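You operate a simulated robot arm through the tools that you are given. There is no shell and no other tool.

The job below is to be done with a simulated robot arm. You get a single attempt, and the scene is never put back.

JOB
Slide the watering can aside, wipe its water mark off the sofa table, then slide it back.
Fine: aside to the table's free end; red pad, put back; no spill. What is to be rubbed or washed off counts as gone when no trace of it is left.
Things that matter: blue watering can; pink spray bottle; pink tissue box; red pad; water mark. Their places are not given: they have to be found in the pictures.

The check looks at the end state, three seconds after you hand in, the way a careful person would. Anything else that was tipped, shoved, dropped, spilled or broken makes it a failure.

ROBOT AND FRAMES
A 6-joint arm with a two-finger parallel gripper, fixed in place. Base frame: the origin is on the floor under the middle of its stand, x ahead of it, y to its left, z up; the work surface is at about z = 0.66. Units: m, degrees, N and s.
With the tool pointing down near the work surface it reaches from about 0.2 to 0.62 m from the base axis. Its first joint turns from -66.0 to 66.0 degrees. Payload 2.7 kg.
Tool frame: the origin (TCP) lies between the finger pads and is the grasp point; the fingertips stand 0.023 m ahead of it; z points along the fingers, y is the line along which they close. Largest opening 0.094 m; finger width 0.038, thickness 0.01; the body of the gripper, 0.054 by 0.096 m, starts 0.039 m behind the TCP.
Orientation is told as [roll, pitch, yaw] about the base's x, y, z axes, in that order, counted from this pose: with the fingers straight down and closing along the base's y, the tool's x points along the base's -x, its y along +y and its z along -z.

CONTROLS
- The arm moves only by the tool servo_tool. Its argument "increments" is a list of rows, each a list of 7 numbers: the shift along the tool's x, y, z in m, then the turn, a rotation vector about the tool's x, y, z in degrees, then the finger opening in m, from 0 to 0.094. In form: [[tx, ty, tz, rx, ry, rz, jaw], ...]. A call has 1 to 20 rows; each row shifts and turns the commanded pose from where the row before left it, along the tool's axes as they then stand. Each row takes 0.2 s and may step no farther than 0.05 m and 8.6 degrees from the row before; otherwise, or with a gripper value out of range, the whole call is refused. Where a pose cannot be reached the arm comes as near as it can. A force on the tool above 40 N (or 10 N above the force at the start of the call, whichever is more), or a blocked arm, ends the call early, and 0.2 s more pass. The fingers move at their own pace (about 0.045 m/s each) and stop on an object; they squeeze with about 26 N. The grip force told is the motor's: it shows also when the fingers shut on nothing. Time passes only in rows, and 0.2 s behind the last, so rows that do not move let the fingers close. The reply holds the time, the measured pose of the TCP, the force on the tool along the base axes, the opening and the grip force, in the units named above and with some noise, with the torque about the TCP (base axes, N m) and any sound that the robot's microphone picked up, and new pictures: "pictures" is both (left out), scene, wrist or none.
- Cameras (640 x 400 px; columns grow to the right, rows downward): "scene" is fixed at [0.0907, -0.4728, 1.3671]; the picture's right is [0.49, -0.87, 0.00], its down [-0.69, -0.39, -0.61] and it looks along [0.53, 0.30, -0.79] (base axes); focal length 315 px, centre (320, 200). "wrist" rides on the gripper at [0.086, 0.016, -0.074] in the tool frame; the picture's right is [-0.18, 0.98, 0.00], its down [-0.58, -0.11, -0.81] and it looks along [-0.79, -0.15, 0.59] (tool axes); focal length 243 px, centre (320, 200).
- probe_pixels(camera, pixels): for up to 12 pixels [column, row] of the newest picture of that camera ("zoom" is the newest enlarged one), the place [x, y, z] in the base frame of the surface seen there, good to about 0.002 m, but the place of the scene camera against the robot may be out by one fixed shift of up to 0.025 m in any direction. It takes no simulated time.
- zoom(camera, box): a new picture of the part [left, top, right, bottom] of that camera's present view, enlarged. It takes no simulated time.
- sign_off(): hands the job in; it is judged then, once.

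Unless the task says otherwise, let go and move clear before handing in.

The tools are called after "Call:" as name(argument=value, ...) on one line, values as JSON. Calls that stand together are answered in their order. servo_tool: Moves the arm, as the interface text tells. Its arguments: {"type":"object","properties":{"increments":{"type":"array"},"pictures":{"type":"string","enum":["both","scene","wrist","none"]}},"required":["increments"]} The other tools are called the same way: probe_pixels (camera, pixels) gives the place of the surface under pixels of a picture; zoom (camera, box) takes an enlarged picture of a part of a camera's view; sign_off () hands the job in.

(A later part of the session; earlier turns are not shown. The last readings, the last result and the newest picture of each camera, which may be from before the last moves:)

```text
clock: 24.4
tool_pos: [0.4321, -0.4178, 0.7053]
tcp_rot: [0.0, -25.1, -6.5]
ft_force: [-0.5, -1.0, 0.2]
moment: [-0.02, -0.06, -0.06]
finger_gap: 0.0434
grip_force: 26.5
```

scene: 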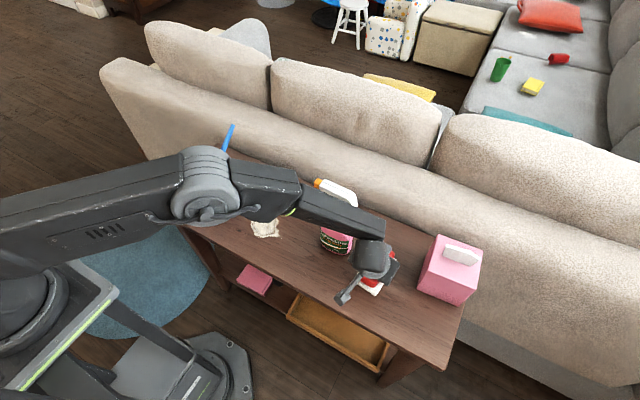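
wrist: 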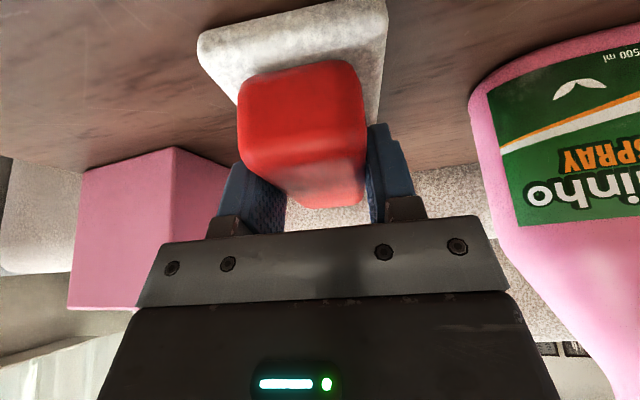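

The pad is gripped at 43 mm with 26 N. I'll lift 2 cm and check that only the pad comes up and the dish stays.

Call:
servo_tool(increments=[[-0.0021, 0, -0.0045, 0, 0, 0, 0], [-0.0021, 0, -0.0045, 0, 0, 0, 0], [-0.0043, 0, -0.009, 0, 0, 0, 0]], pictures="both")

```text
clock: 25.2
tool_pos: [0.4327, -0.4162, 0.7253]
tcp_rot: [0.1, -25.1, -6.6]
ft_force: [-0.7, 0.5, -0.5]
moment: [0.0, 0.02, 0.0]
finger_gap: 0.0435
grip_force: 26.0
```

scene: 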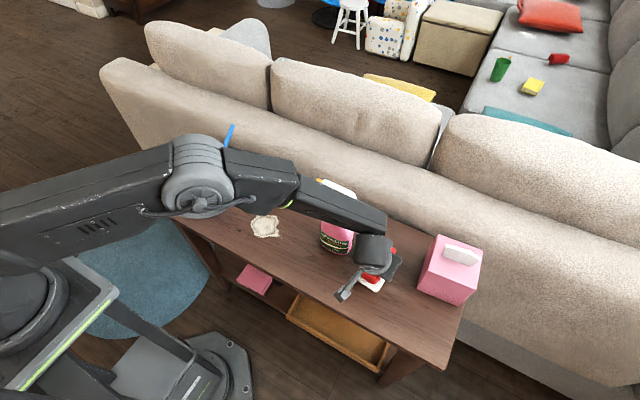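
wrist: 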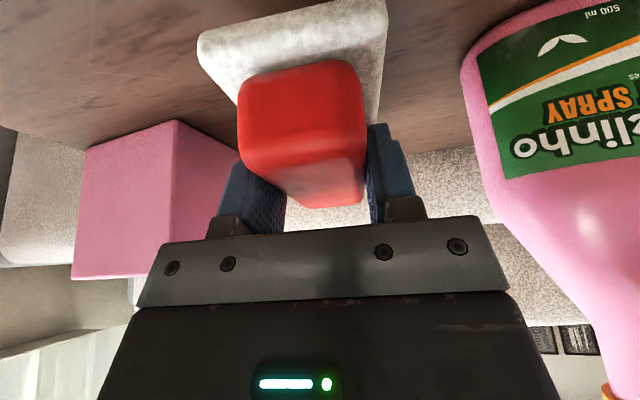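

The dish at wrist (197,40)–(388,10) kept its place relative to the pad while the box and bottle shifted, so it may have come up with the pad. I'll probe its height.

Call:
probe_pixels(camera="wrist", pixels=[[220, 45], [300, 30], [375, 20], [370, 90], [345, 30], [205, 60], [250, 100], [300, 100], [450, 180], [150, 60], [420, 60], [260, 30]])

Call:
zoom(camera="scene", box=[330, 220, 430, 310])

Call:
zoom(camera="wrist", box=[180, 0, 420, 150])

```text
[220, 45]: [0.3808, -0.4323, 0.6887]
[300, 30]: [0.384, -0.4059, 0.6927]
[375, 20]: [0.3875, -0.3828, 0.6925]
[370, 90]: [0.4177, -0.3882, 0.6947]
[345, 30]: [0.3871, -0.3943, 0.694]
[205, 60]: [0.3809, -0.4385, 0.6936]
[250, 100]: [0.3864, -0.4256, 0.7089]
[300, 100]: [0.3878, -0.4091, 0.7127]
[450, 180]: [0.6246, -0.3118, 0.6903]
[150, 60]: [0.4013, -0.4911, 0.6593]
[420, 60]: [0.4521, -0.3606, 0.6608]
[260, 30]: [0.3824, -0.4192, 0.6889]
```

```text
4.44 times, centred on (380, 265) of scene
```

zoom: 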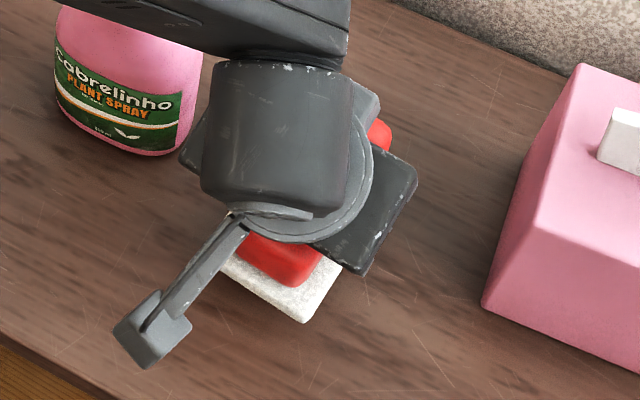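

```text
2.67 times, centred on (300, 75) of wrist
```

zoom: 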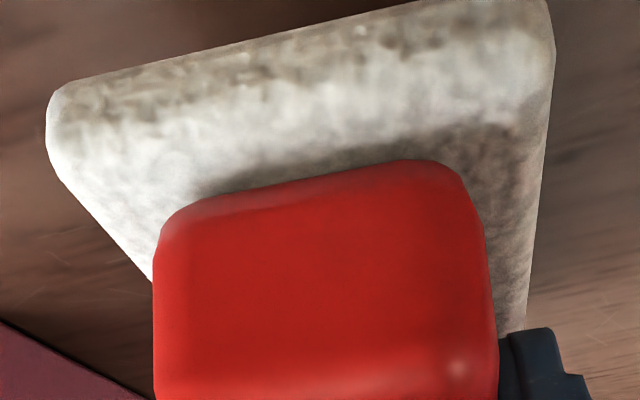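

The white slab rose with the red block (its z went from 0.673 to 0.693). So it is the pad's own wiping face, about 0.10 × 0.06 m, with its underside about 44.5 mm below the TCP. I'll lift it, back away toward the robot clear of the bottle, then carry it along +y.

Call:
servo_tool(increments=[[-0.008, 0, -0.017, 0, 0, 0, 0], [-0.008, 0, -0.017, 0, 0, 0, 0], [-0.008, 0, -0.017, 0, 0, 0, 0], [-0.008, 0, -0.017, 0, 0, 0, 0], [0.0172, -0.0028, -0.0219, 0, 0, 0, 0], [0.0172, -0.0028, -0.0219, 0, 0, 0, 0], [0.0172, -0.0028, -0.0219, 0, 0, 0, 0], [0.0172, -0.0028, -0.0219, 0, 0, 0, 0]], pictures="both")

```text
clock: 27.0
tool_pos: [0.3306, -0.4171, 0.8516]
tcp_rot: [0.0, -25.0, -6.4]
ft_force: [0.1, -0.2, -0.1]
moment: [0.0, -0.02, -0.02]
finger_gap: 0.0436
grip_force: 26.2
```

scene: 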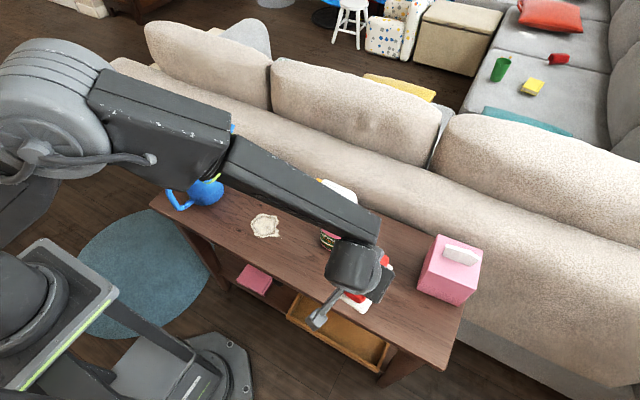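
wrist: 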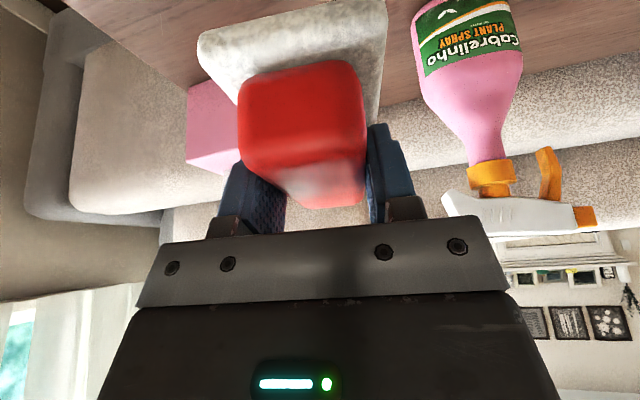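

The pad is held cleanly, and the bottle is standing undisturbed in the wrist view. I'll now carry the pad along +y at z≈0.85, x≈0.33 to beside the mark.

Call:
servo_tool(increments=[[0.0015, 0.015, -0.0007, 0, 0, 0, 0], [0.0031, 0.0298, -0.0015, 0, 0, 0, 0], [0.0031, 0.0298, -0.0015, 0, 0, 0, 0], [0.0031, 0.0298, -0.0015, 0, 0, 0, 0], [0.0031, 0.0298, -0.0015, 0, 0, 0, 0], [0.0031, 0.0298, -0.0015, 0, 0, 0, 0], [0.0031, 0.0298, -0.0015, 0, 0, 0, 0], [0.0031, 0.0298, -0.0015, 0, 0, 0, 0], [0.0031, 0.0298, -0.0015, 0, 0, 0, 0], [0.0031, 0.0298, -0.0015, 0, 0, 0, 0], [0.0015, 0.015, -0.0007, 0, 0, 0, 0], [0, 0, 0, 0, 0, 0, 0]], pictures="both")

```text
clock: 29.6
tool_pos: [0.333, -0.1182, 0.8521]
tcp_rot: [0.0, -25.0, -6.3]
ft_force: [0.1, 0.2, -0.5]
moment: [-0.02, 0.02, -0.01]
finger_gap: 0.0433
grip_force: 25.9
```

scene: 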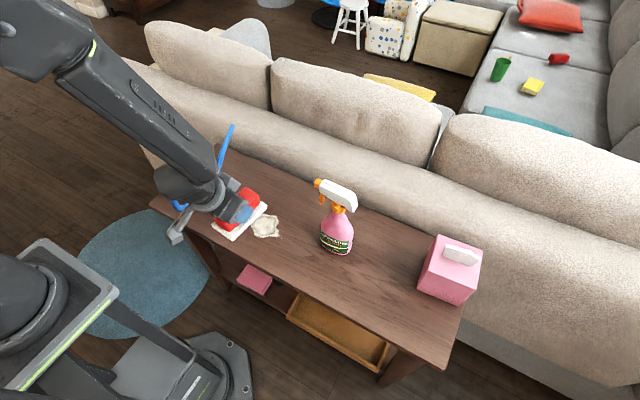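
wrist: 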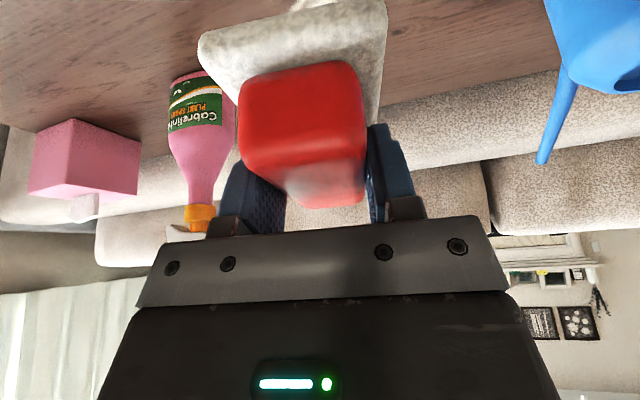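

Everything is clear: can at the left, bottle right, pad between. I'll move over the mark and lower to TCP z≈0.72, about 1.5 cm above contact.

Call:
servo_tool(increments=[[-0.00294, 0.00223, 0.0219, 0, 0, 0, 0], [-0.00294, 0.00223, 0.0219, 0, 0, 0, 0], [-0.00294, 0.00223, 0.0219, 0, 0, 0, 0], [-0.00294, 0.00223, 0.0219, 0, 0, 0, 0], [-0.00294, 0.00223, 0.0219, 0, 0, 0, 0], [-0.00294, 0.00223, 0.0219, 0, 0, 0, 0], [-0.00294, 0.00223, 0.0219, 0, 0, 0, 0], [0, 0, 0, 0, 0, 0, 0]], pictures="both")

```text
clock: 31.4
tool_pos: [0.4158, -0.1116, 0.7214]
tcp_rot: [0.0, -25.1, -6.4]
ft_force: [-0.7, 1.3, 0.0]
moment: [-0.03, -0.01, -0.01]
finger_gap: 0.0432
grip_force: 25.9
```

scene: 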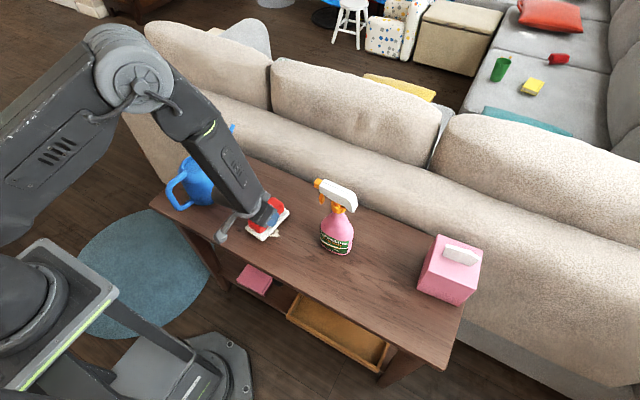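
wrist: 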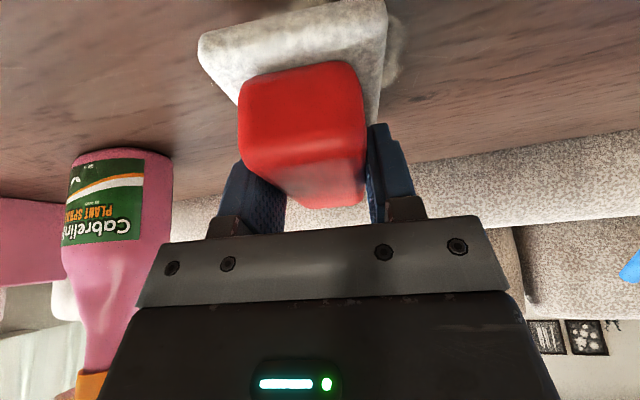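

The pad hovers over the mark, whose edge shows at wrist (393,50). I'll lower gently to contact, reading the force.

Call:
servo_tool(increments=[[0.0021, 0, 0.0045, 0, 0, 0, 0], [0.0021, 0, 0.0045, 0, 0, 0, 0], [0.0013, 0, 0.0027, 0, 0, 0, 0], [0.0004, 0, 0.0009, 0, 0, 0, 0], [0.0004, 0, 0.0009, 0, 0, 0, 0], [0, 0, 0, 0, 0, 0, 0]], pictures="none")

```text
clock: 32.8
tool_pos: [0.4166, -0.1108, 0.706]
tcp_rot: [-0.1, -25.1, -6.4]
ft_force: [0.1, 0.0, -0.3]
moment: [0.0, -0.01, -0.02]
finger_gap: 0.0434
grip_force: 25.5
```

There is no contact yet at z≈0.706. I'll step down 1 mm at a time.

Call:
servo_tool(increments=[[0.00043, 0, 0.0009, 0, 0, 0, 0], [0.00043, 0, 0.0009, 0, 0, 0, 0], [0, 0, 0, 0, 0, 0, 0]], pictures="none")

```text
clock: 33.6
tool_pos: [0.4176, -0.1118, 0.7044]
tcp_rot: [0.0, -25.2, -6.5]
ft_force: [-7.1, 1.7, 20.4]
moment: [0.04, 0.37, 0.03]
finger_gap: 0.0436
grip_force: 26.5
```

Contact came at about z=0.7055, with 20 N at this depth. I'll ease off half a millimetre and start wiping, sweeping toward -y first.

Call:
servo_tool(increments=[[-0.0002, 0, -0.00045, 0, 0, 0, 0], [-0.00102, -0.00994, 0.00048, 0, 0, 0, 0], [-0.00102, -0.00994, 0.00048, 0, 0, 0, 0], [-0.00102, -0.00994, 0.00048, 0, 0, 0, 0], [-0.00102, -0.00994, 0.00048, 0, 0, 0, 0], [-0.00102, -0.00994, 0.00048, 0, 0, 0, 0]], pictures="both")

```text
clock: 35.0
tool_pos: [0.4159, -0.1624, 0.7053]
tcp_rot: [0.1, -25.1, -6.4]
ft_force: [0.9, 1.6, 3.8]
moment: [0.0, -0.21, 0.07]
finger_gap: 0.0435
grip_force: 25.8
```

scene: 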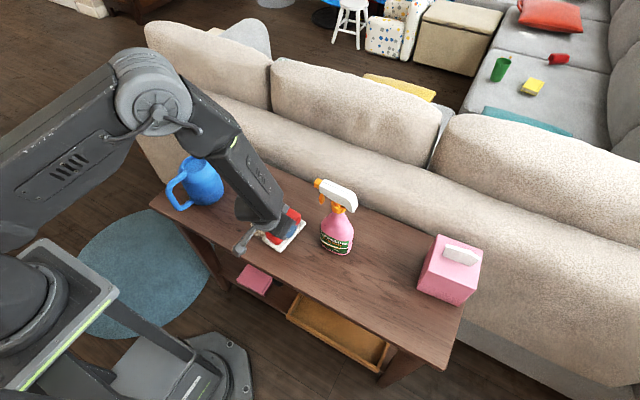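
wrist: 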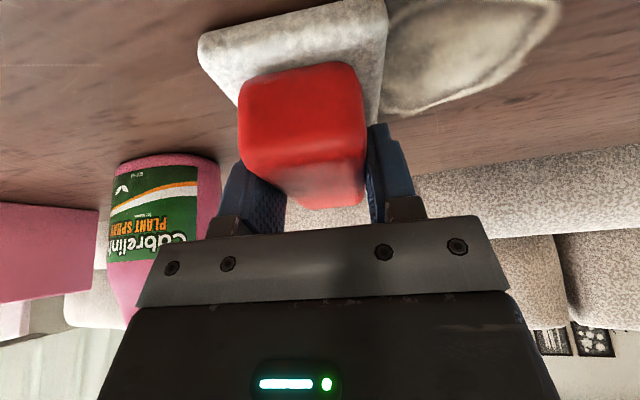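

The force dropped to 4 N, and part of the mark is still visible right of the pad at wrist (460,50). I'll press slightly more and sweep across to +y.

Call:
servo_tool(increments=[[0.0003, 0, 0.0006, 0, 0, 0, 0], [0.00102, 0.00994, -0.00048, 0, 0, 0, 0], [0.00102, 0.00994, -0.00048, 0, 0, 0, 0], [0.00102, 0.00994, -0.00048, 0, 0, 0, 0], [0.00102, 0.00994, -0.00048, 0, 0, 0, 0], [0.00102, 0.00994, -0.00048, 0, 0, 0, 0], [0.00102, 0.00994, -0.00048, 0, 0, 0, 0], [0.00102, 0.00994, -0.00048, 0, 0, 0, 0], [0.00102, 0.00994, -0.00048, 0, 0, 0, 0], [0.00102, 0.00994, -0.00048, 0, 0, 0, 0], [0.00102, 0.00994, -0.00048, 0, 0, 0, 0], [0.00102, 0.00994, -0.00048, 0, 0, 0, 0], [0.00102, 0.00994, -0.00048, 0, 0, 0, 0]], pictures="both")

```text
clock: 37.8
tool_pos: [0.4178, -0.0824, 0.7046]
tcp_rot: [0.6, -25.0, -6.6]
ft_force: [1.4, -2.8, 19.3]
moment: [-0.25, -0.11, -0.1]
finger_gap: 0.0435
grip_force: 26.3
out of reach, approached as far as the arm can: row 10, 11, 12, 13
```

scene: 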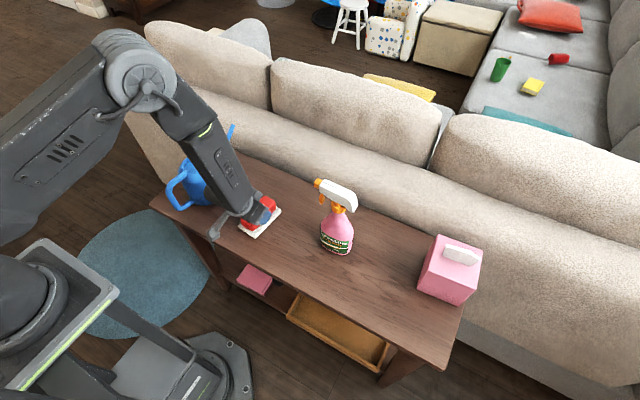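
wrist: 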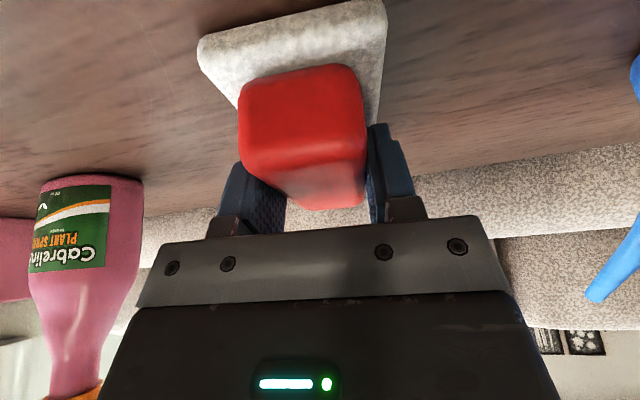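

The sweep cleared the mark in view, but the arm met a reach limit near y=-0.082 (commanded about -0.045). I'll sweep back toward -y and look again.

Call:
servo_tool(increments=[[-0.00102, -0.00994, 0.00048, 0, 0, 0, 0], [-0.00102, -0.00994, 0.00048, 0, 0, 0, 0], [-0.00102, -0.00994, 0.00048, 0, 0, 0, 0], [-0.00102, -0.00994, 0.00048, 0, 0, 0, 0], [-0.00102, -0.00994, 0.00048, 0, 0, 0, 0]], pictures="both")

```text
clock: 39.0
tool_pos: [0.4176, -0.1321, 0.7039]
tcp_rot: [0.0, -25.0, -6.4]
ft_force: [0.3, 1.6, 3.8]
moment: [0.07, 0.14, -0.07]
finger_gap: 0.0433
grip_force: 26.0
```

scene: 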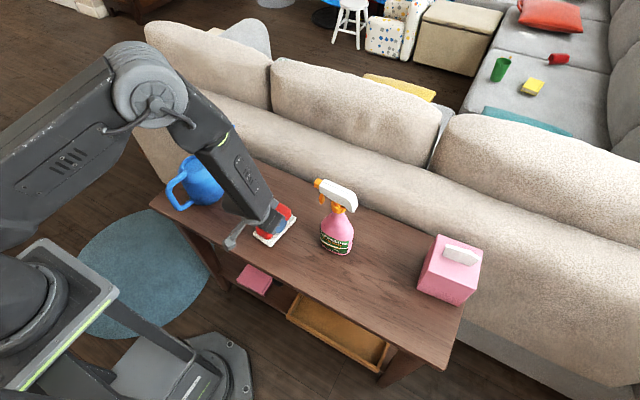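
wrist: 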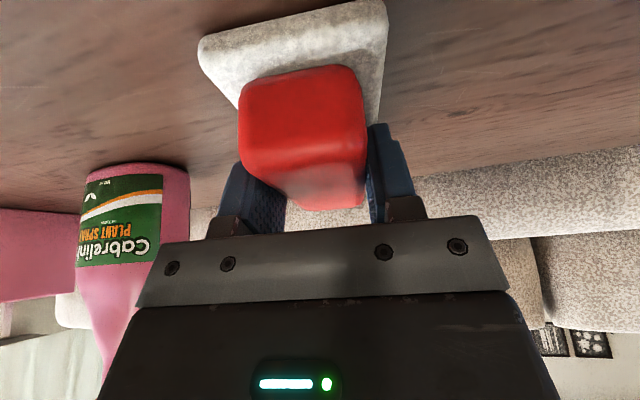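

The area right of the pad now looks clean. I'll zoom in for any remaining trace.

Call:
zoom(camera="wrist", box=[370, 0, 630, 150])

Call:
zoom(camera="scene", box=[220, 190, 320, 260])

```text
2.46 times, centred on (500, 75) of wrist
```

zoom: 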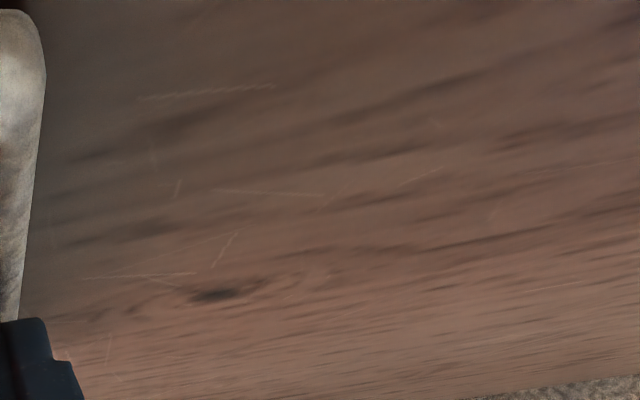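

```text
5.71 times, centred on (270, 225) of scene
```

zoom: 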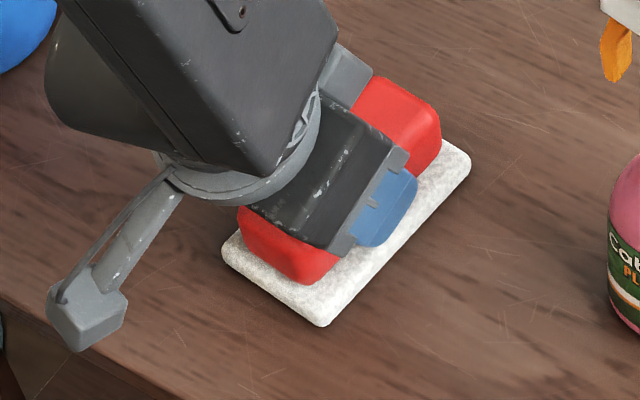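

It looks clean there. I'll do further overlapping passes shifted in x to be sure the whole footprint is covered, with a bit more pressure.

Call:
servo_tool(increments=[[0.0002, 0, 0.00045, 0, 0, 0, 0], [-0.00097, -0.00944, 0.00046, 0, 0, 0, 0], [-0.00097, -0.00944, 0.00046, 0, 0, 0, 0], [-0.00097, -0.00944, 0.00046, 0, 0, 0, 0], [-0.00097, -0.00944, 0.00046, 0, 0, 0, 0], [0.00809, -0.00102, -0.0038, 0, 0, 0, 0], [0.00809, -0.00102, -0.0038, 0, 0, 0, 0], [0.00102, 0.00994, -0.00048, 0, 0, 0, 0], [0.00102, 0.00994, -0.00048, 0, 0, 0, 0], [0.00102, 0.00994, -0.00048, 0, 0, 0, 0], [0.00102, 0.00994, -0.00048, 0, 0, 0, 0], [0.00102, 0.00994, -0.00048, 0, 0, 0, 0], [0.00102, 0.00994, -0.00048, 0, 0, 0, 0], [0.00102, 0.00994, -0.00048, 0, 0, 0, 0], [0.00102, 0.00994, -0.00048, 0, 0, 0, 0]], pictures="both")

```text
clock: 42.2
tool_pos: [0.4044, -0.0916, 0.7056]
tcp_rot: [0.7, -24.8, -6.7]
ft_force: [-0.4, 0.8, -1.0]
moment: [0.02, -0.01, 0.02]
finger_gap: 0.0434
grip_force: 25.7
out of reach, approached as far as the arm can: row 15
```

scene: 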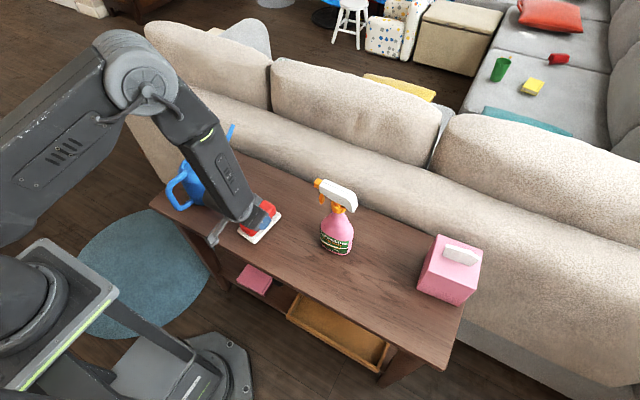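
wrist: 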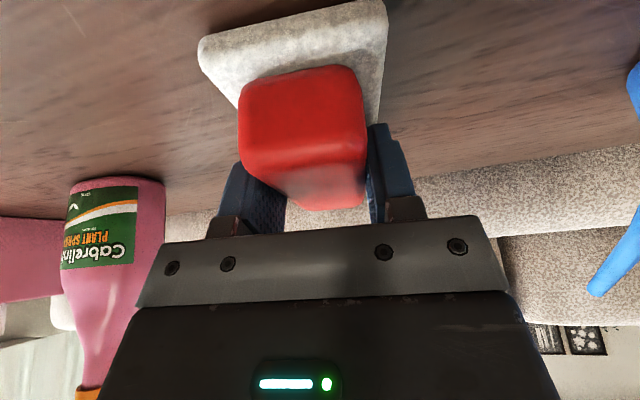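

Contact was lost at the end of that pass (z=0.7056). I'll zoom both views to see what remains before continuing.

Call:
zoom(camera="scene", box=[220, 190, 320, 260])

Call:
zoom(camera="wrist", box=[0, 0, 260, 160])

```text
5.71 times, centred on (270, 225) of scene
```

zoom: 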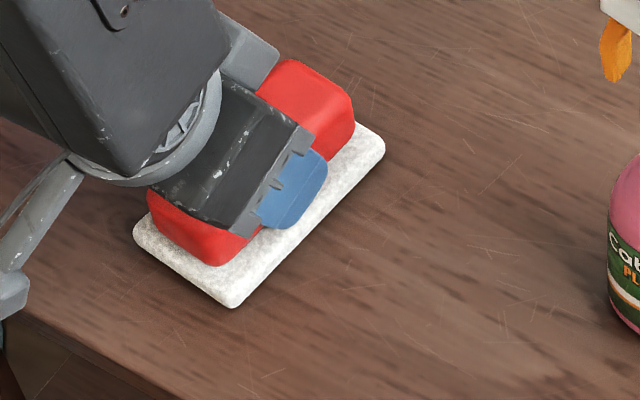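

```text
2.46 times, centred on (130, 80) of wrist
```

zoom: 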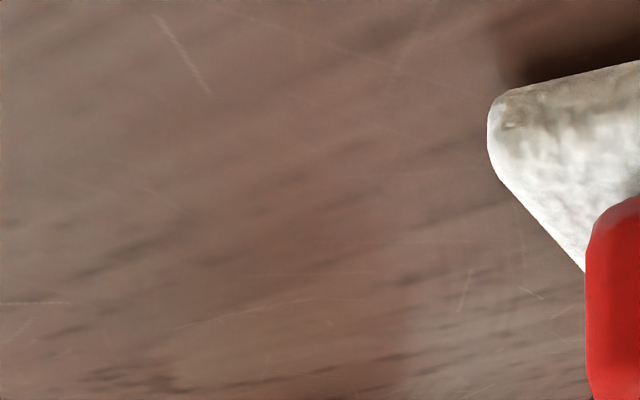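

The exposed area looks clean, apart from a very faint lighter zone I'm unsure about at wrist (183,137). I'll re-establish contact and make more passes farther out in x.

Call:
servo_tool(increments=[[-0.00102, -0.00994, 0.00048, 0, 0, 0, 0], [0.0006, 0, 0.0013, 0, 0, 0, 0], [-0.00809, 0.00102, 0.0038, 0, 0, 0, 0], [-0.00809, 0.00102, 0.0038, 0, 0, 0, 0], [-0.00809, 0.00102, 0.0038, 0, 0, 0, 0], [0, 0, 0, 0, 0, 0, 0]], pictures="none")

Call:
probe_pixels(camera="wrist", pixels=[[183, 137], [160, 137], [183, 120]])

```text
clock: 43.6
tool_pos: [0.4319, -0.1021, 0.7059]
tcp_rot: [0.0, -25.1, -6.5]
ft_force: [-0.3, 0.6, -0.2]
moment: [-0.01, 0.0, 0.04]
finger_gap: 0.0433
grip_force: 26.5
```

```text
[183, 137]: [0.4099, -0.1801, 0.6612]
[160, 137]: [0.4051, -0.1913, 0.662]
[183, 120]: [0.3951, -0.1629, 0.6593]
```

No force is registering, so the pad hovers about a millimetre off the table. I'll step down until pressing around 10 N.

Call:
servo_tool(increments=[[0.00043, 0, 0.0009, 0, 0, 0, 0], [0.0002, 0, 0.00045, 0, 0, 0, 0], [0, 0, 0, 0, 0, 0, 0]], pictures="none")

```text
clock: 44.4
tool_pos: [0.4311, -0.1034, 0.7041]
tcp_rot: [-0.1, -25.1, -6.4]
ft_force: [-0.8, -0.3, -0.7]
moment: [0.01, -0.04, 0.03]
finger_gap: 0.0434
grip_force: 25.8
```

Call:
servo_tool(increments=[[0.0002, 0, 0.00045, 0, 0, 0, 0], [0, 0, 0, 0, 0, 0, 0]], pictures="none")

```text
clock: 45.0
tool_pos: [0.431, -0.1035, 0.7041]
tcp_rot: [-0.1, -25.1, -6.5]
ft_force: [-3.1, 3.4, 12.3]
moment: [0.2, 0.64, -0.13]
finger_gap: 0.0436
grip_force: 26.1
```

Contact is back at 12 N. I'll sweep to -y along this outer line (x≈0.431), then return along x≈0.418.

Call:
servo_tool(increments=[[-0.00102, -0.00994, 0.00048, 0, 0, 0, 0], [-0.00102, -0.00994, 0.00048, 0, 0, 0, 0], [-0.00102, -0.00994, 0.00048, 0, 0, 0, 0], [-0.00102, -0.00994, 0.00048, 0, 0, 0, 0], [-0.00102, -0.00994, 0.00048, 0, 0, 0, 0], [-0.00102, -0.00994, 0.00048, 0, 0, 0, 0], [-0.00102, -0.00994, 0.00048, 0, 0, 0, 0]], pictures="both")

```text
clock: 46.6
tool_pos: [0.4321, -0.1738, 0.7043]
tcp_rot: [-0.1, -25.3, -6.5]
ft_force: [0.9, 7.7, 20.8]
moment: [0.14, 0.07, -0.05]
finger_gap: 0.0435
grip_force: 26.0
```

scene: 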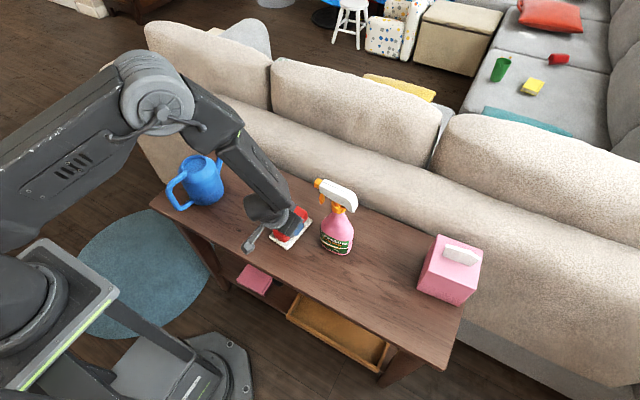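
wrist: 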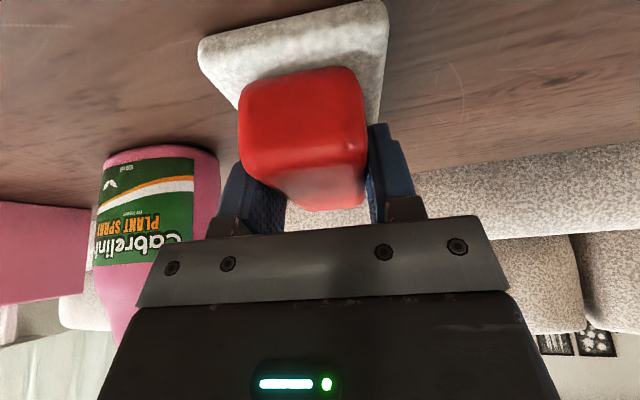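

Good pressure now (21 N). I'll sweep back along x≈0.414, shift in, and sweep again along x≈0.396.

Call:
servo_tool(increments=[[0.00809, -0.00102, -0.0038, 0, 0, 0, 0], [0.00809, -0.00102, -0.0038, 0, 0, 0, 0], [0.00102, 0.00994, -0.00048, 0, 0, 0, 0], [0.00102, 0.00994, -0.00048, 0, 0, 0, 0], [0.00102, 0.00994, -0.00048, 0, 0, 0, 0], [0.00102, 0.00994, -0.00048, 0, 0, 0, 0], [0.00102, 0.00994, -0.00048, 0, 0, 0, 0], [0.00102, 0.00994, -0.00048, 0, 0, 0, 0], [0.00102, 0.00994, -0.00048, 0, 0, 0, 0], [0.00809, -0.00102, -0.0038, 0, 0, 0, 0], [0.00809, -0.00102, -0.0038, 0, 0, 0, 0], [-0.00102, -0.00994, 0.00048, 0, 0, 0, 0], [-0.00102, -0.00994, 0.00048, 0, 0, 0, 0], [-0.00102, -0.00994, 0.00048, 0, 0, 0, 0], [-0.00102, -0.00994, 0.00048, 0, 0, 0, 0], [-0.00102, -0.00994, 0.00048, 0, 0, 0, 0], [-0.00102, -0.00994, 0.00048, 0, 0, 0, 0], [-0.00102, -0.00994, 0.00048, 0, 0, 0, 0]], pictures="both")

```text
clock: 50.4
tool_pos: [0.3961, -0.1724, 0.704]
tcp_rot: [0.0, -25.1, -6.4]
ft_force: [0.1, -1.0, 0.0]
moment: [0.01, -0.04, 0.03]
finger_gap: 0.0433
grip_force: 26.0
```

scene: 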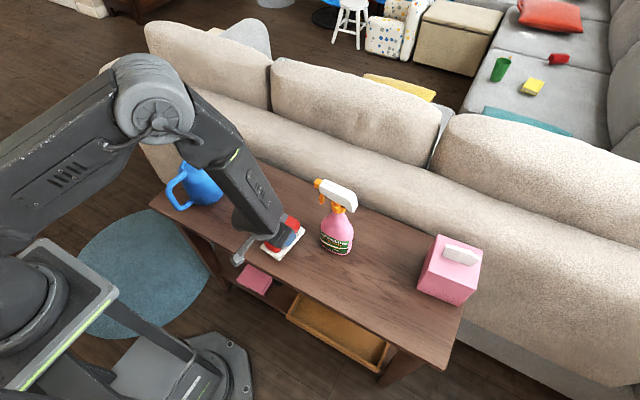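
wrist: 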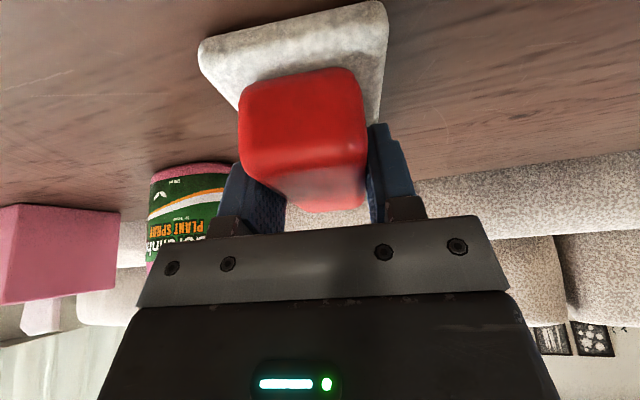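

The passes are done. I'll lift the pad, back off toward the robot, and inspect the wiped area.

Call:
servo_tool(increments=[[-0.0043, 0, -0.009, 0, 0, 0, 0], [-0.0043, 0, -0.009, 0, 0, 0, 0], [0.0005, -0.0012, -0.0234, 0, 0, 0, 0], [0.0005, -0.0012, -0.0234, 0, 0, 0, 0], [0.0005, -0.0012, -0.0234, 0, 0, 0, 0], [0.0005, -0.0012, -0.0234, 0, 0, 0, 0], [0.0005, -0.0012, -0.0234, 0, 0, 0, 0], [0.0005, -0.0012, -0.0234, 0, 0, 0, 0], [-0.0031, -0.0298, 0.0015, 0, 0, 0, 0], [-0.0031, -0.0298, 0.0015, 0, 0, 0, 0], [-0.0031, -0.0298, 0.0015, 0, 0, 0, 0]], pictures="both")

Call:
zoom(camera="scene", box=[220, 190, 310, 260])

Call:
zoom(camera="wrist", box=[360, 0, 640, 175])

```text
clock: 52.8
tool_pos: [0.3322, -0.2637, 0.8503]
tcp_rot: [0.0, -25.1, -6.5]
ft_force: [0.0, -0.1, -0.5]
moment: [-0.02, 0.0, -0.02]
finger_gap: 0.0433
grip_force: 25.8
```

scene: 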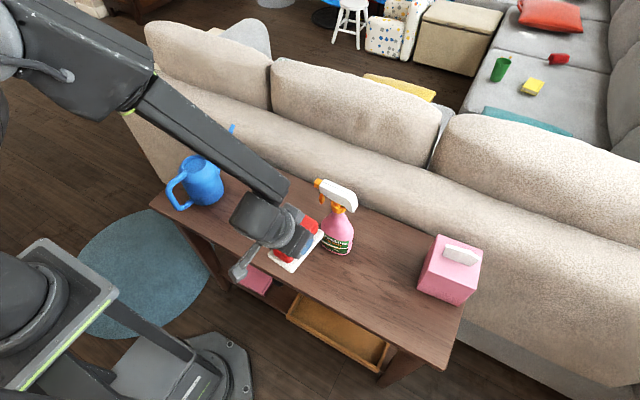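
wrist: 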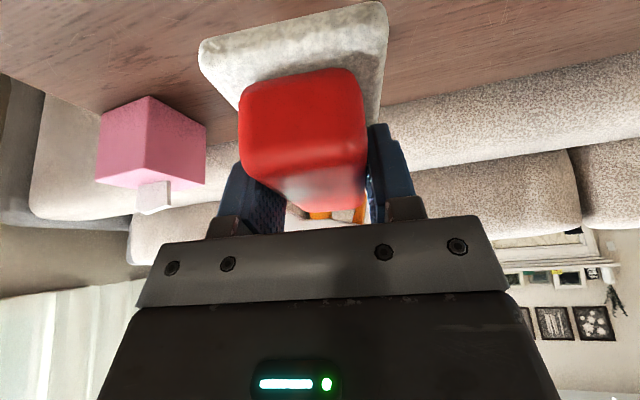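

```text
5.71 times, centred on (265, 225) of scene
```

zoom: 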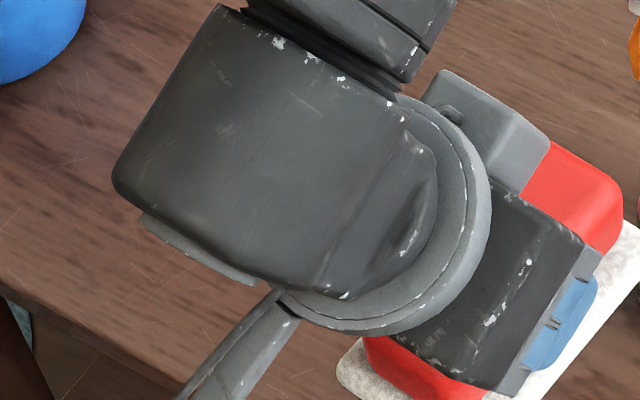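

```text
2.29 times, centred on (500, 88) of wrist
```

zoom: 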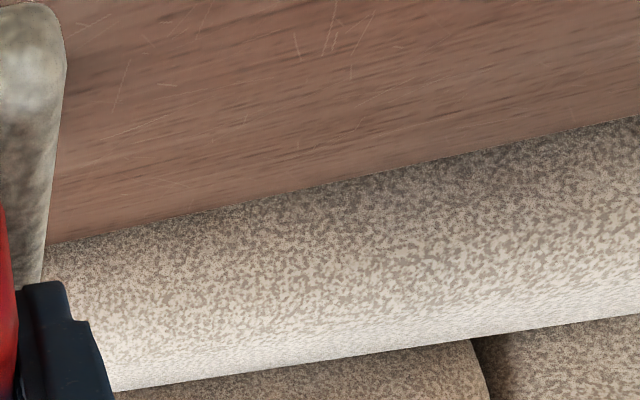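

The wrist hides the spot from the scene camera here. I'll continue along -y toward the pad's home, which will uncover it.

Call:
servo_tool(increments=[[-0.0031, -0.0298, 0.0015, 0, 0, 0, 0], [-0.0031, -0.0298, 0.0015, 0, 0, 0, 0], [-0.0031, -0.0298, 0.0015, 0, 0, 0, 0], [-0.0031, -0.0298, 0.0015, 0, 0, 0, 0], [-0.0031, -0.0298, 0.0015, 0, 0, 0, 0], [0, 0, 0, 0, 0, 0, 0]], pictures="both")

Call:
zoom(camera="scene", box=[220, 190, 310, 260])

```text
clock: 54.2
tool_pos: [0.333, -0.4125, 0.85]
tcp_rot: [0.0, -25.1, -6.6]
ft_force: [0.5, -0.3, -0.9]
moment: [0.04, 0.02, 0.01]
finger_gap: 0.0432
grip_force: 26.3
```

scene: 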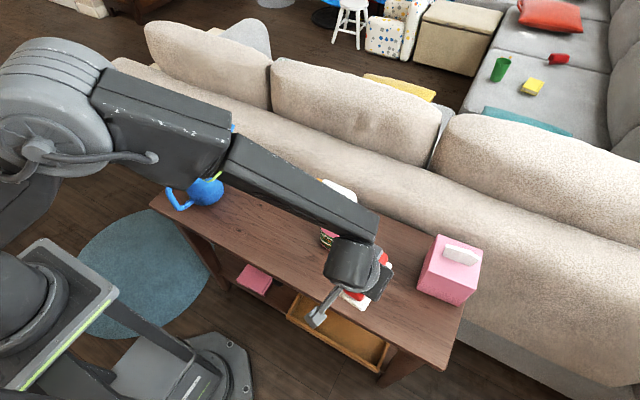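
wrist: 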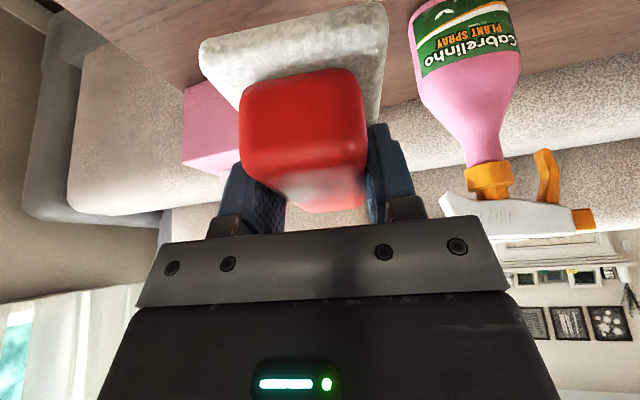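

```text
5.71 times, centred on (265, 225) of scene
```

zoom: 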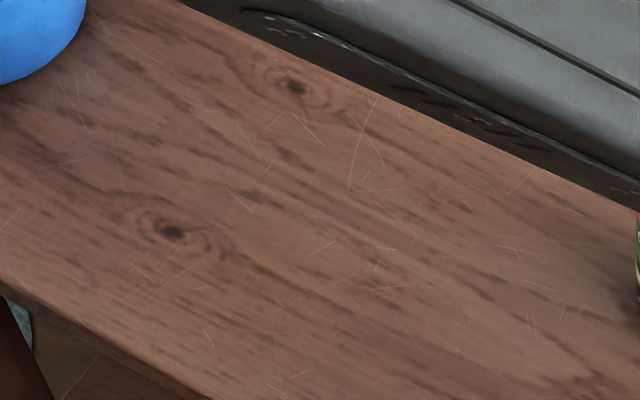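

The wiped spot looks clean, but there is a small yellowish speck at zoom (378,265), near where the mark's spike was. I'll zoom in tightly.

Call:
zoom(camera="scene", box=[260, 225, 292, 245])

Call:
zoom(camera="scene", box=[244, 206, 284, 231])

Call:
probe_pixels(camera="scene", pixels=[[275.2, 236.4], [279, 236], [265, 225], [252, 222], [240, 225]])

```text
16.00 times, centred on (276, 235) of scene
```

zoom: 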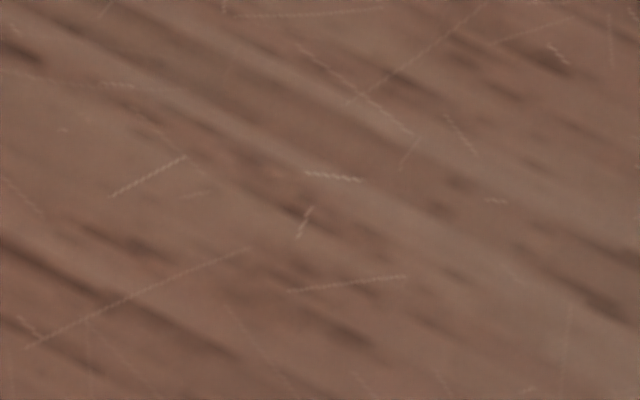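

```text
16.00 times, centred on (264, 218) of scene
```

zoom: 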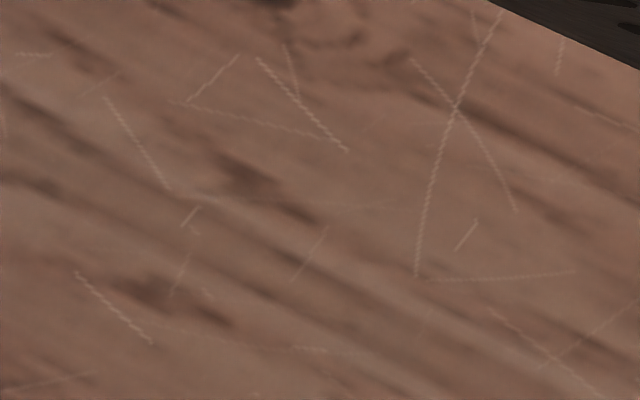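

```text
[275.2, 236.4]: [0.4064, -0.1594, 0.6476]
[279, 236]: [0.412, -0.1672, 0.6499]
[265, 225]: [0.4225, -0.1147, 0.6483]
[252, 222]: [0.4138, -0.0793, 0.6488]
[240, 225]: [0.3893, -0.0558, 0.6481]
```

Only fine scratches in the wood grain remain, so the mark is gone. I'll now return the pad: forward over its home spot at z≈0.80, then down to just above the table.

Call:
servo_tool(increments=[[-0.0172, 0.0014, 0.0219, 0, 0, 0, 0], [-0.0172, 0.0014, 0.0219, 0, 0, 0, 0], [-0.0172, 0.0014, 0.0219, 0, 0, 0, 0], [-0.0172, 0.0014, 0.0219, 0, 0, 0, 0], [0.0072, 0, 0.0154, 0, 0, 0, 0], [0.0072, 0, 0.0154, 0, 0, 0, 0], [0.0072, 0, 0.0154, 0, 0, 0, 0], [0.0072, 0, 0.0154, 0, 0, 0, 0], [0.0059, 0, 0.0127, 0, 0, 0, 0], [0, 0, 0, 0, 0, 0, 0]], pictures="both")

```text
clock: 56.4
tool_pos: [0.4333, -0.4193, 0.7162]
tcp_rot: [0.1, -25.1, -6.5]
ft_force: [0.6, -0.9, 0.3]
moment: [0.01, 0.02, 0.01]
finger_gap: 0.0435
grip_force: 26.2
```

scene: 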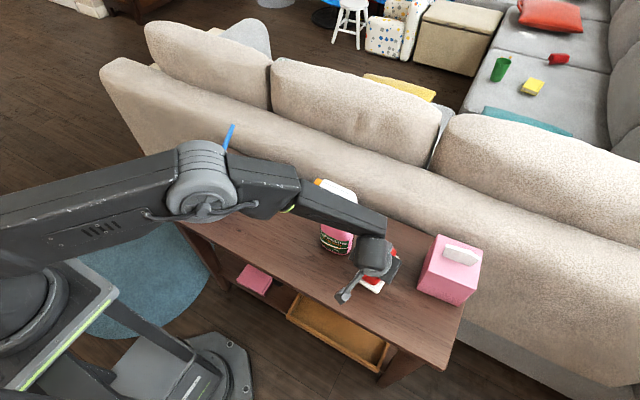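
wrist: 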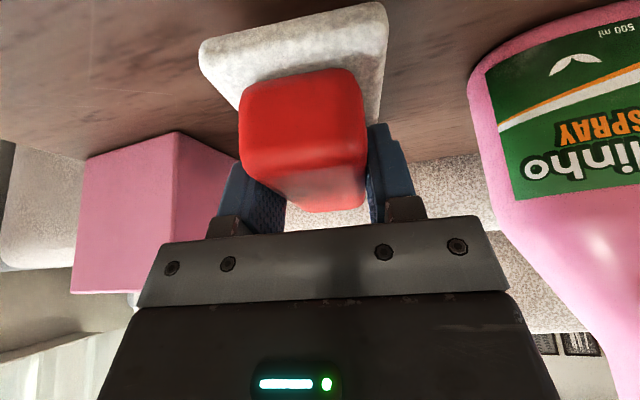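

The pad is back over its spot, about 1 cm up. I'll nudge +1.5 mm in y and lower gently to contact.

Call:
servo_tool(increments=[[0.0021, 0.0015, 0.0045, 0, 0, 0, 0], [0.0021, 0, 0.0045, 0, 0, 0, 0], [0.0004, 0, 0.0009, 0, 0, 0, 0], [0, 0, 0, 0, 0, 0, 0]], pictures="wrist")

Call:
probe_pixels(camera="wrist", pixels=[[205, 60], [375, 20], [215, 45], [300, 30], [220, 85], [385, 40], [255, 120], [350, 100], [150, 60], [420, 60]])

```text
clock: 57.4
tool_pos: [0.4325, -0.4162, 0.7042]
tcp_rot: [0.0, -25.2, -6.5]
ft_force: [-0.6, 0.3, -0.7]
moment: [0.0, -0.01, 0.01]
finger_gap: 0.0435
grip_force: 25.8
```

wrist: 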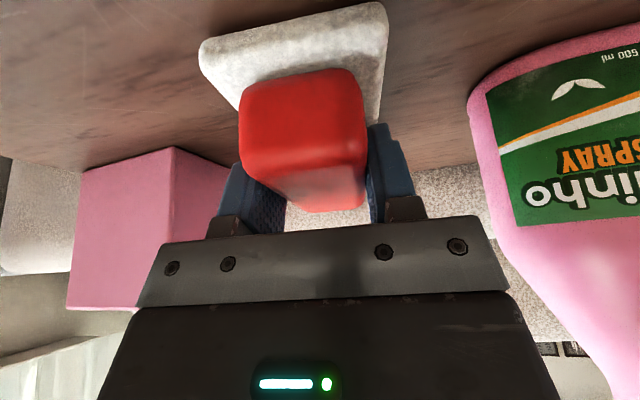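

```text
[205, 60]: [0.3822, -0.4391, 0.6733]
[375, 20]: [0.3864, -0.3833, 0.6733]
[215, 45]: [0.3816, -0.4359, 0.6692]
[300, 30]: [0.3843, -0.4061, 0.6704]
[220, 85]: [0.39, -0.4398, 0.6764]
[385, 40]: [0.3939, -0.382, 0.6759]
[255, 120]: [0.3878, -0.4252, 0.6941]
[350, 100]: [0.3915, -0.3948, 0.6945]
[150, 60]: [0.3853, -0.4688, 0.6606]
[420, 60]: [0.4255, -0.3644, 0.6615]
```

The pad's position matches its original place within a couple of mm and it is nearly down. I'll step down half-millimetres to light contact.

Call:
servo_tool(increments=[[0.0002, 0, 0.00045, 0, 0, 0, 0], [0.0002, 0, 0.00045, 0, 0, 0, 0], [0, 0, 0, 0, 0, 0, 0]], pictures="none")

```text
clock: 58.2
tool_pos: [0.4328, -0.4179, 0.7043]
tcp_rot: [-0.1, -25.1, -6.4]
ft_force: [0.1, -0.3, -1.0]
moment: [-0.02, 0.0, 0.01]
finger_gap: 0.0433
grip_force: 26.0
```

Call:
servo_tool(increments=[[0.0002, 0, 0.00045, 0, 0, 0, 0], [0.0002, 0, 0.00045, 0, 0, 0, 0], [0, 0, 0, 0, 0, 0, 0]], pictures="none")

```text
clock: 59.0
tool_pos: [0.4323, -0.417, 0.7046]
tcp_rot: [0.0, -25.1, -6.4]
ft_force: [-0.7, 1.6, 3.5]
moment: [0.03, 0.24, -0.07]
finger_gap: 0.0433
grip_force: 26.7
```

Light contact at 3.5 N: the pad is on the table. I'll open the fingers and rise straight up a little.

Call:
servo_tool(increments=[[0, 0, 0, 0, 0, 0, 0.05], [0, 0, 0, 0, 0, 0, 0.065], [0, 0, 0, 0, 0, 0, 0.075], [0, 0, 0, 0, 0, 0, 0.075], [-0.0043, 0, -0.009, 0, 0, 0, 0.075], [-0.008, 0, -0.017, 0, 0, 0, 0.075], [-0.008, 0, -0.017, 0, 0, 0, 0.075], [-0.008, 0, -0.017, 0, 0, 0, 0.075], [-0.008, 0, -0.017, 0, 0, 0, 0.075]], pictures="both")

```text
clock: 61.0
tool_pos: [0.4333, -0.4177, 0.7881]
tcp_rot: [-0.1, -25.1, -6.5]
ft_force: [0.1, -0.6, -0.2]
moment: [-0.01, -0.01, 0.01]
finger_gap: 0.0751
grip_force: 0.0
```

scene: 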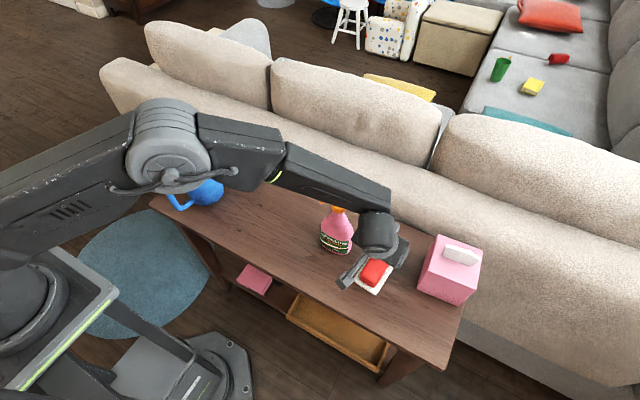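
wrist: 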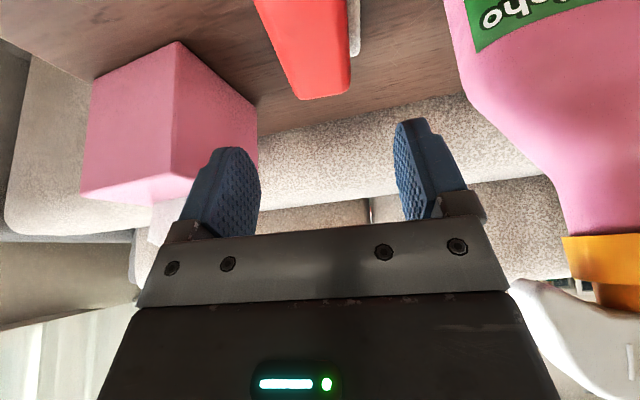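

The pad is resting in its place, and the bottle and box are untouched. I'll back off toward the robot, rise, and undo the tilt and yaw.

Call:
servo_tool(increments=[[0.0172, -0.0028, -0.0219, 0, 0, 0, 0.075], [0.0172, -0.0028, -0.0219, 0, 0, 0, 0.075], [0.0172, -0.0028, -0.0219, 0, 0, 0, 0.075], [0.0172, -0.0028, -0.0219, 0, 0, 0, 0.075], [-0.013, 0, -0.0277, 0, 0, 0, 0.075], [-0.013, 0, -0.0277, 0, 0, 0, 0.075], [-0.013, 0, -0.0277, 0, 0, 0, 0.075], [0, 0, 0, 0, 5, 0, 0.075], [0, 0, 0, 0, 5, 0, 0.075], [0, 0, 0, 0, 5, 0, 0.075], [0, 0, 0, 0, 5, 0, 0.075], [0, 0, 0, 0, 5.1, 0, 0.075], [0, 0, 0, 0, 0, -6.5, 0.075], [0, 0, 0, 0, 0, 0, 0.075]], pictures="both")

```text
clock: 64.0
tool_pos: [0.3331, -0.4187, 0.931]
tcp_rot: [0.1, 0.1, 0.0]
ft_force: [-0.2, -0.4, -0.7]
moment: [-0.01, 0.02, -0.02]
finger_gap: 0.0748
grip_force: 0.1
```

scene: 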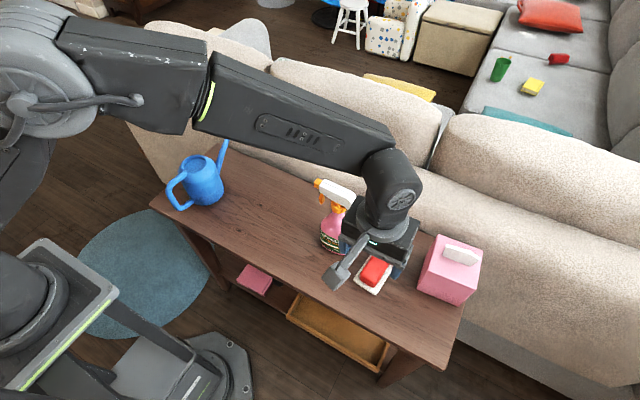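
wrist: 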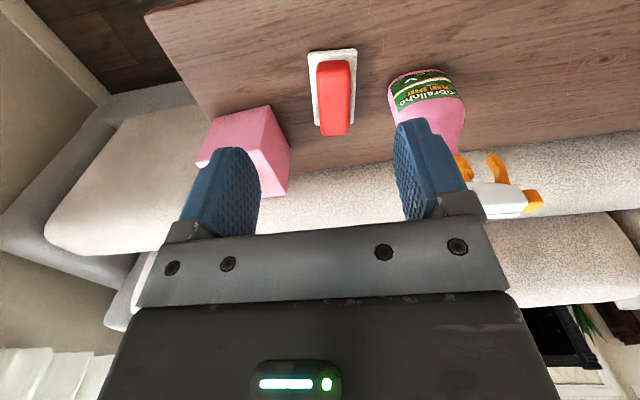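

The pad sits as it did at the start. I'll double-check its position by probing, and travel back along +y to above the can's handle.

Call:
probe_pixels(camera="wrist", pixels=[[333, 64], [335, 132], [312, 55], [353, 53], [333, 97]])

Call:
servo_tool(increments=[[0, 0.02, 0, 0, 0, 0, 0.06], [0, 0.039, 0, 0, 0, 0, 0.06], [0, 0.039, 0, 0, 0, 0, 0.06], [0, 0.039, 0, 0, 0, 0, 0.06], [0, 0.039, 0, 0, 0, 0, 0.06], [0, 0.039, 0, 0, 0, 0, 0.06], [0, 0.039, 0, 0, 0, 0, 0.06], [0, 0.039, 0, 0, 0, 0, 0.06], [0, 0.039, 0, 0, 0, 0, 0.06], [0, 0.039, 0, 0, 0, 0, 0.06], [0, 0.039, 0, 0, 0, 0, 0.06], [0, 0.039, 0, 0, 0, 0, 0.06], [0, 0.039, 0, 0, 0, 0, 0.06], [0, 0.039, 0, 0, 0, 0, 0.06], [0, 0, 0, 0, 0, 0, 0.06]], pictures="both")

```text
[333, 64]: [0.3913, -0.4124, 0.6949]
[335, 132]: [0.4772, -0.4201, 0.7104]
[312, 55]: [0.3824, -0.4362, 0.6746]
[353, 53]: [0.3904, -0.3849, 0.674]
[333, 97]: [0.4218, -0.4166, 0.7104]
```

```text
clock: 67.2
tool_pos: [0.3328, 0.1115, 0.9299]
tcp_rot: [0.0, 0.0, -0.1]
ft_force: [0.6, 0.6, 0.8]
moment: [0.0, 0.03, 0.01]
finger_gap: 0.0598
grip_force: 0.0
```

scene: 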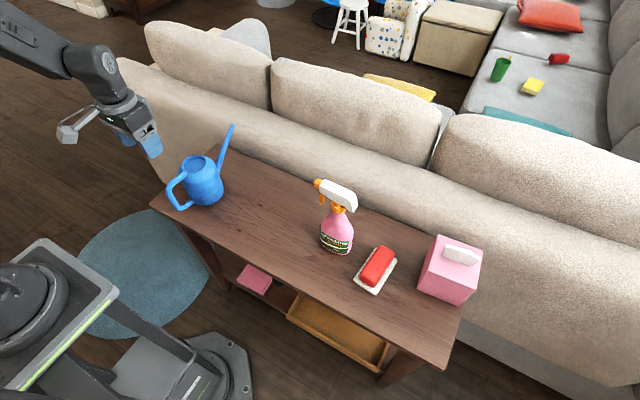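
wrist: 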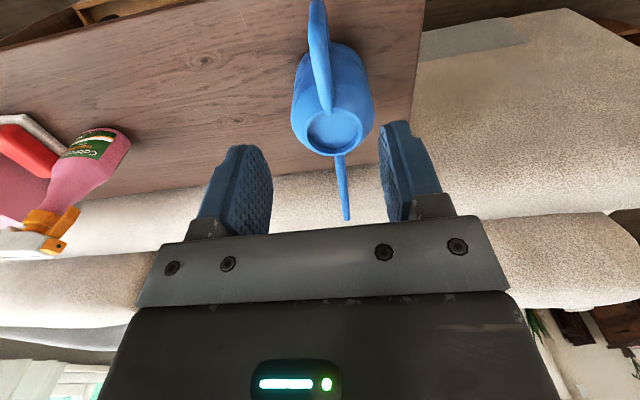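

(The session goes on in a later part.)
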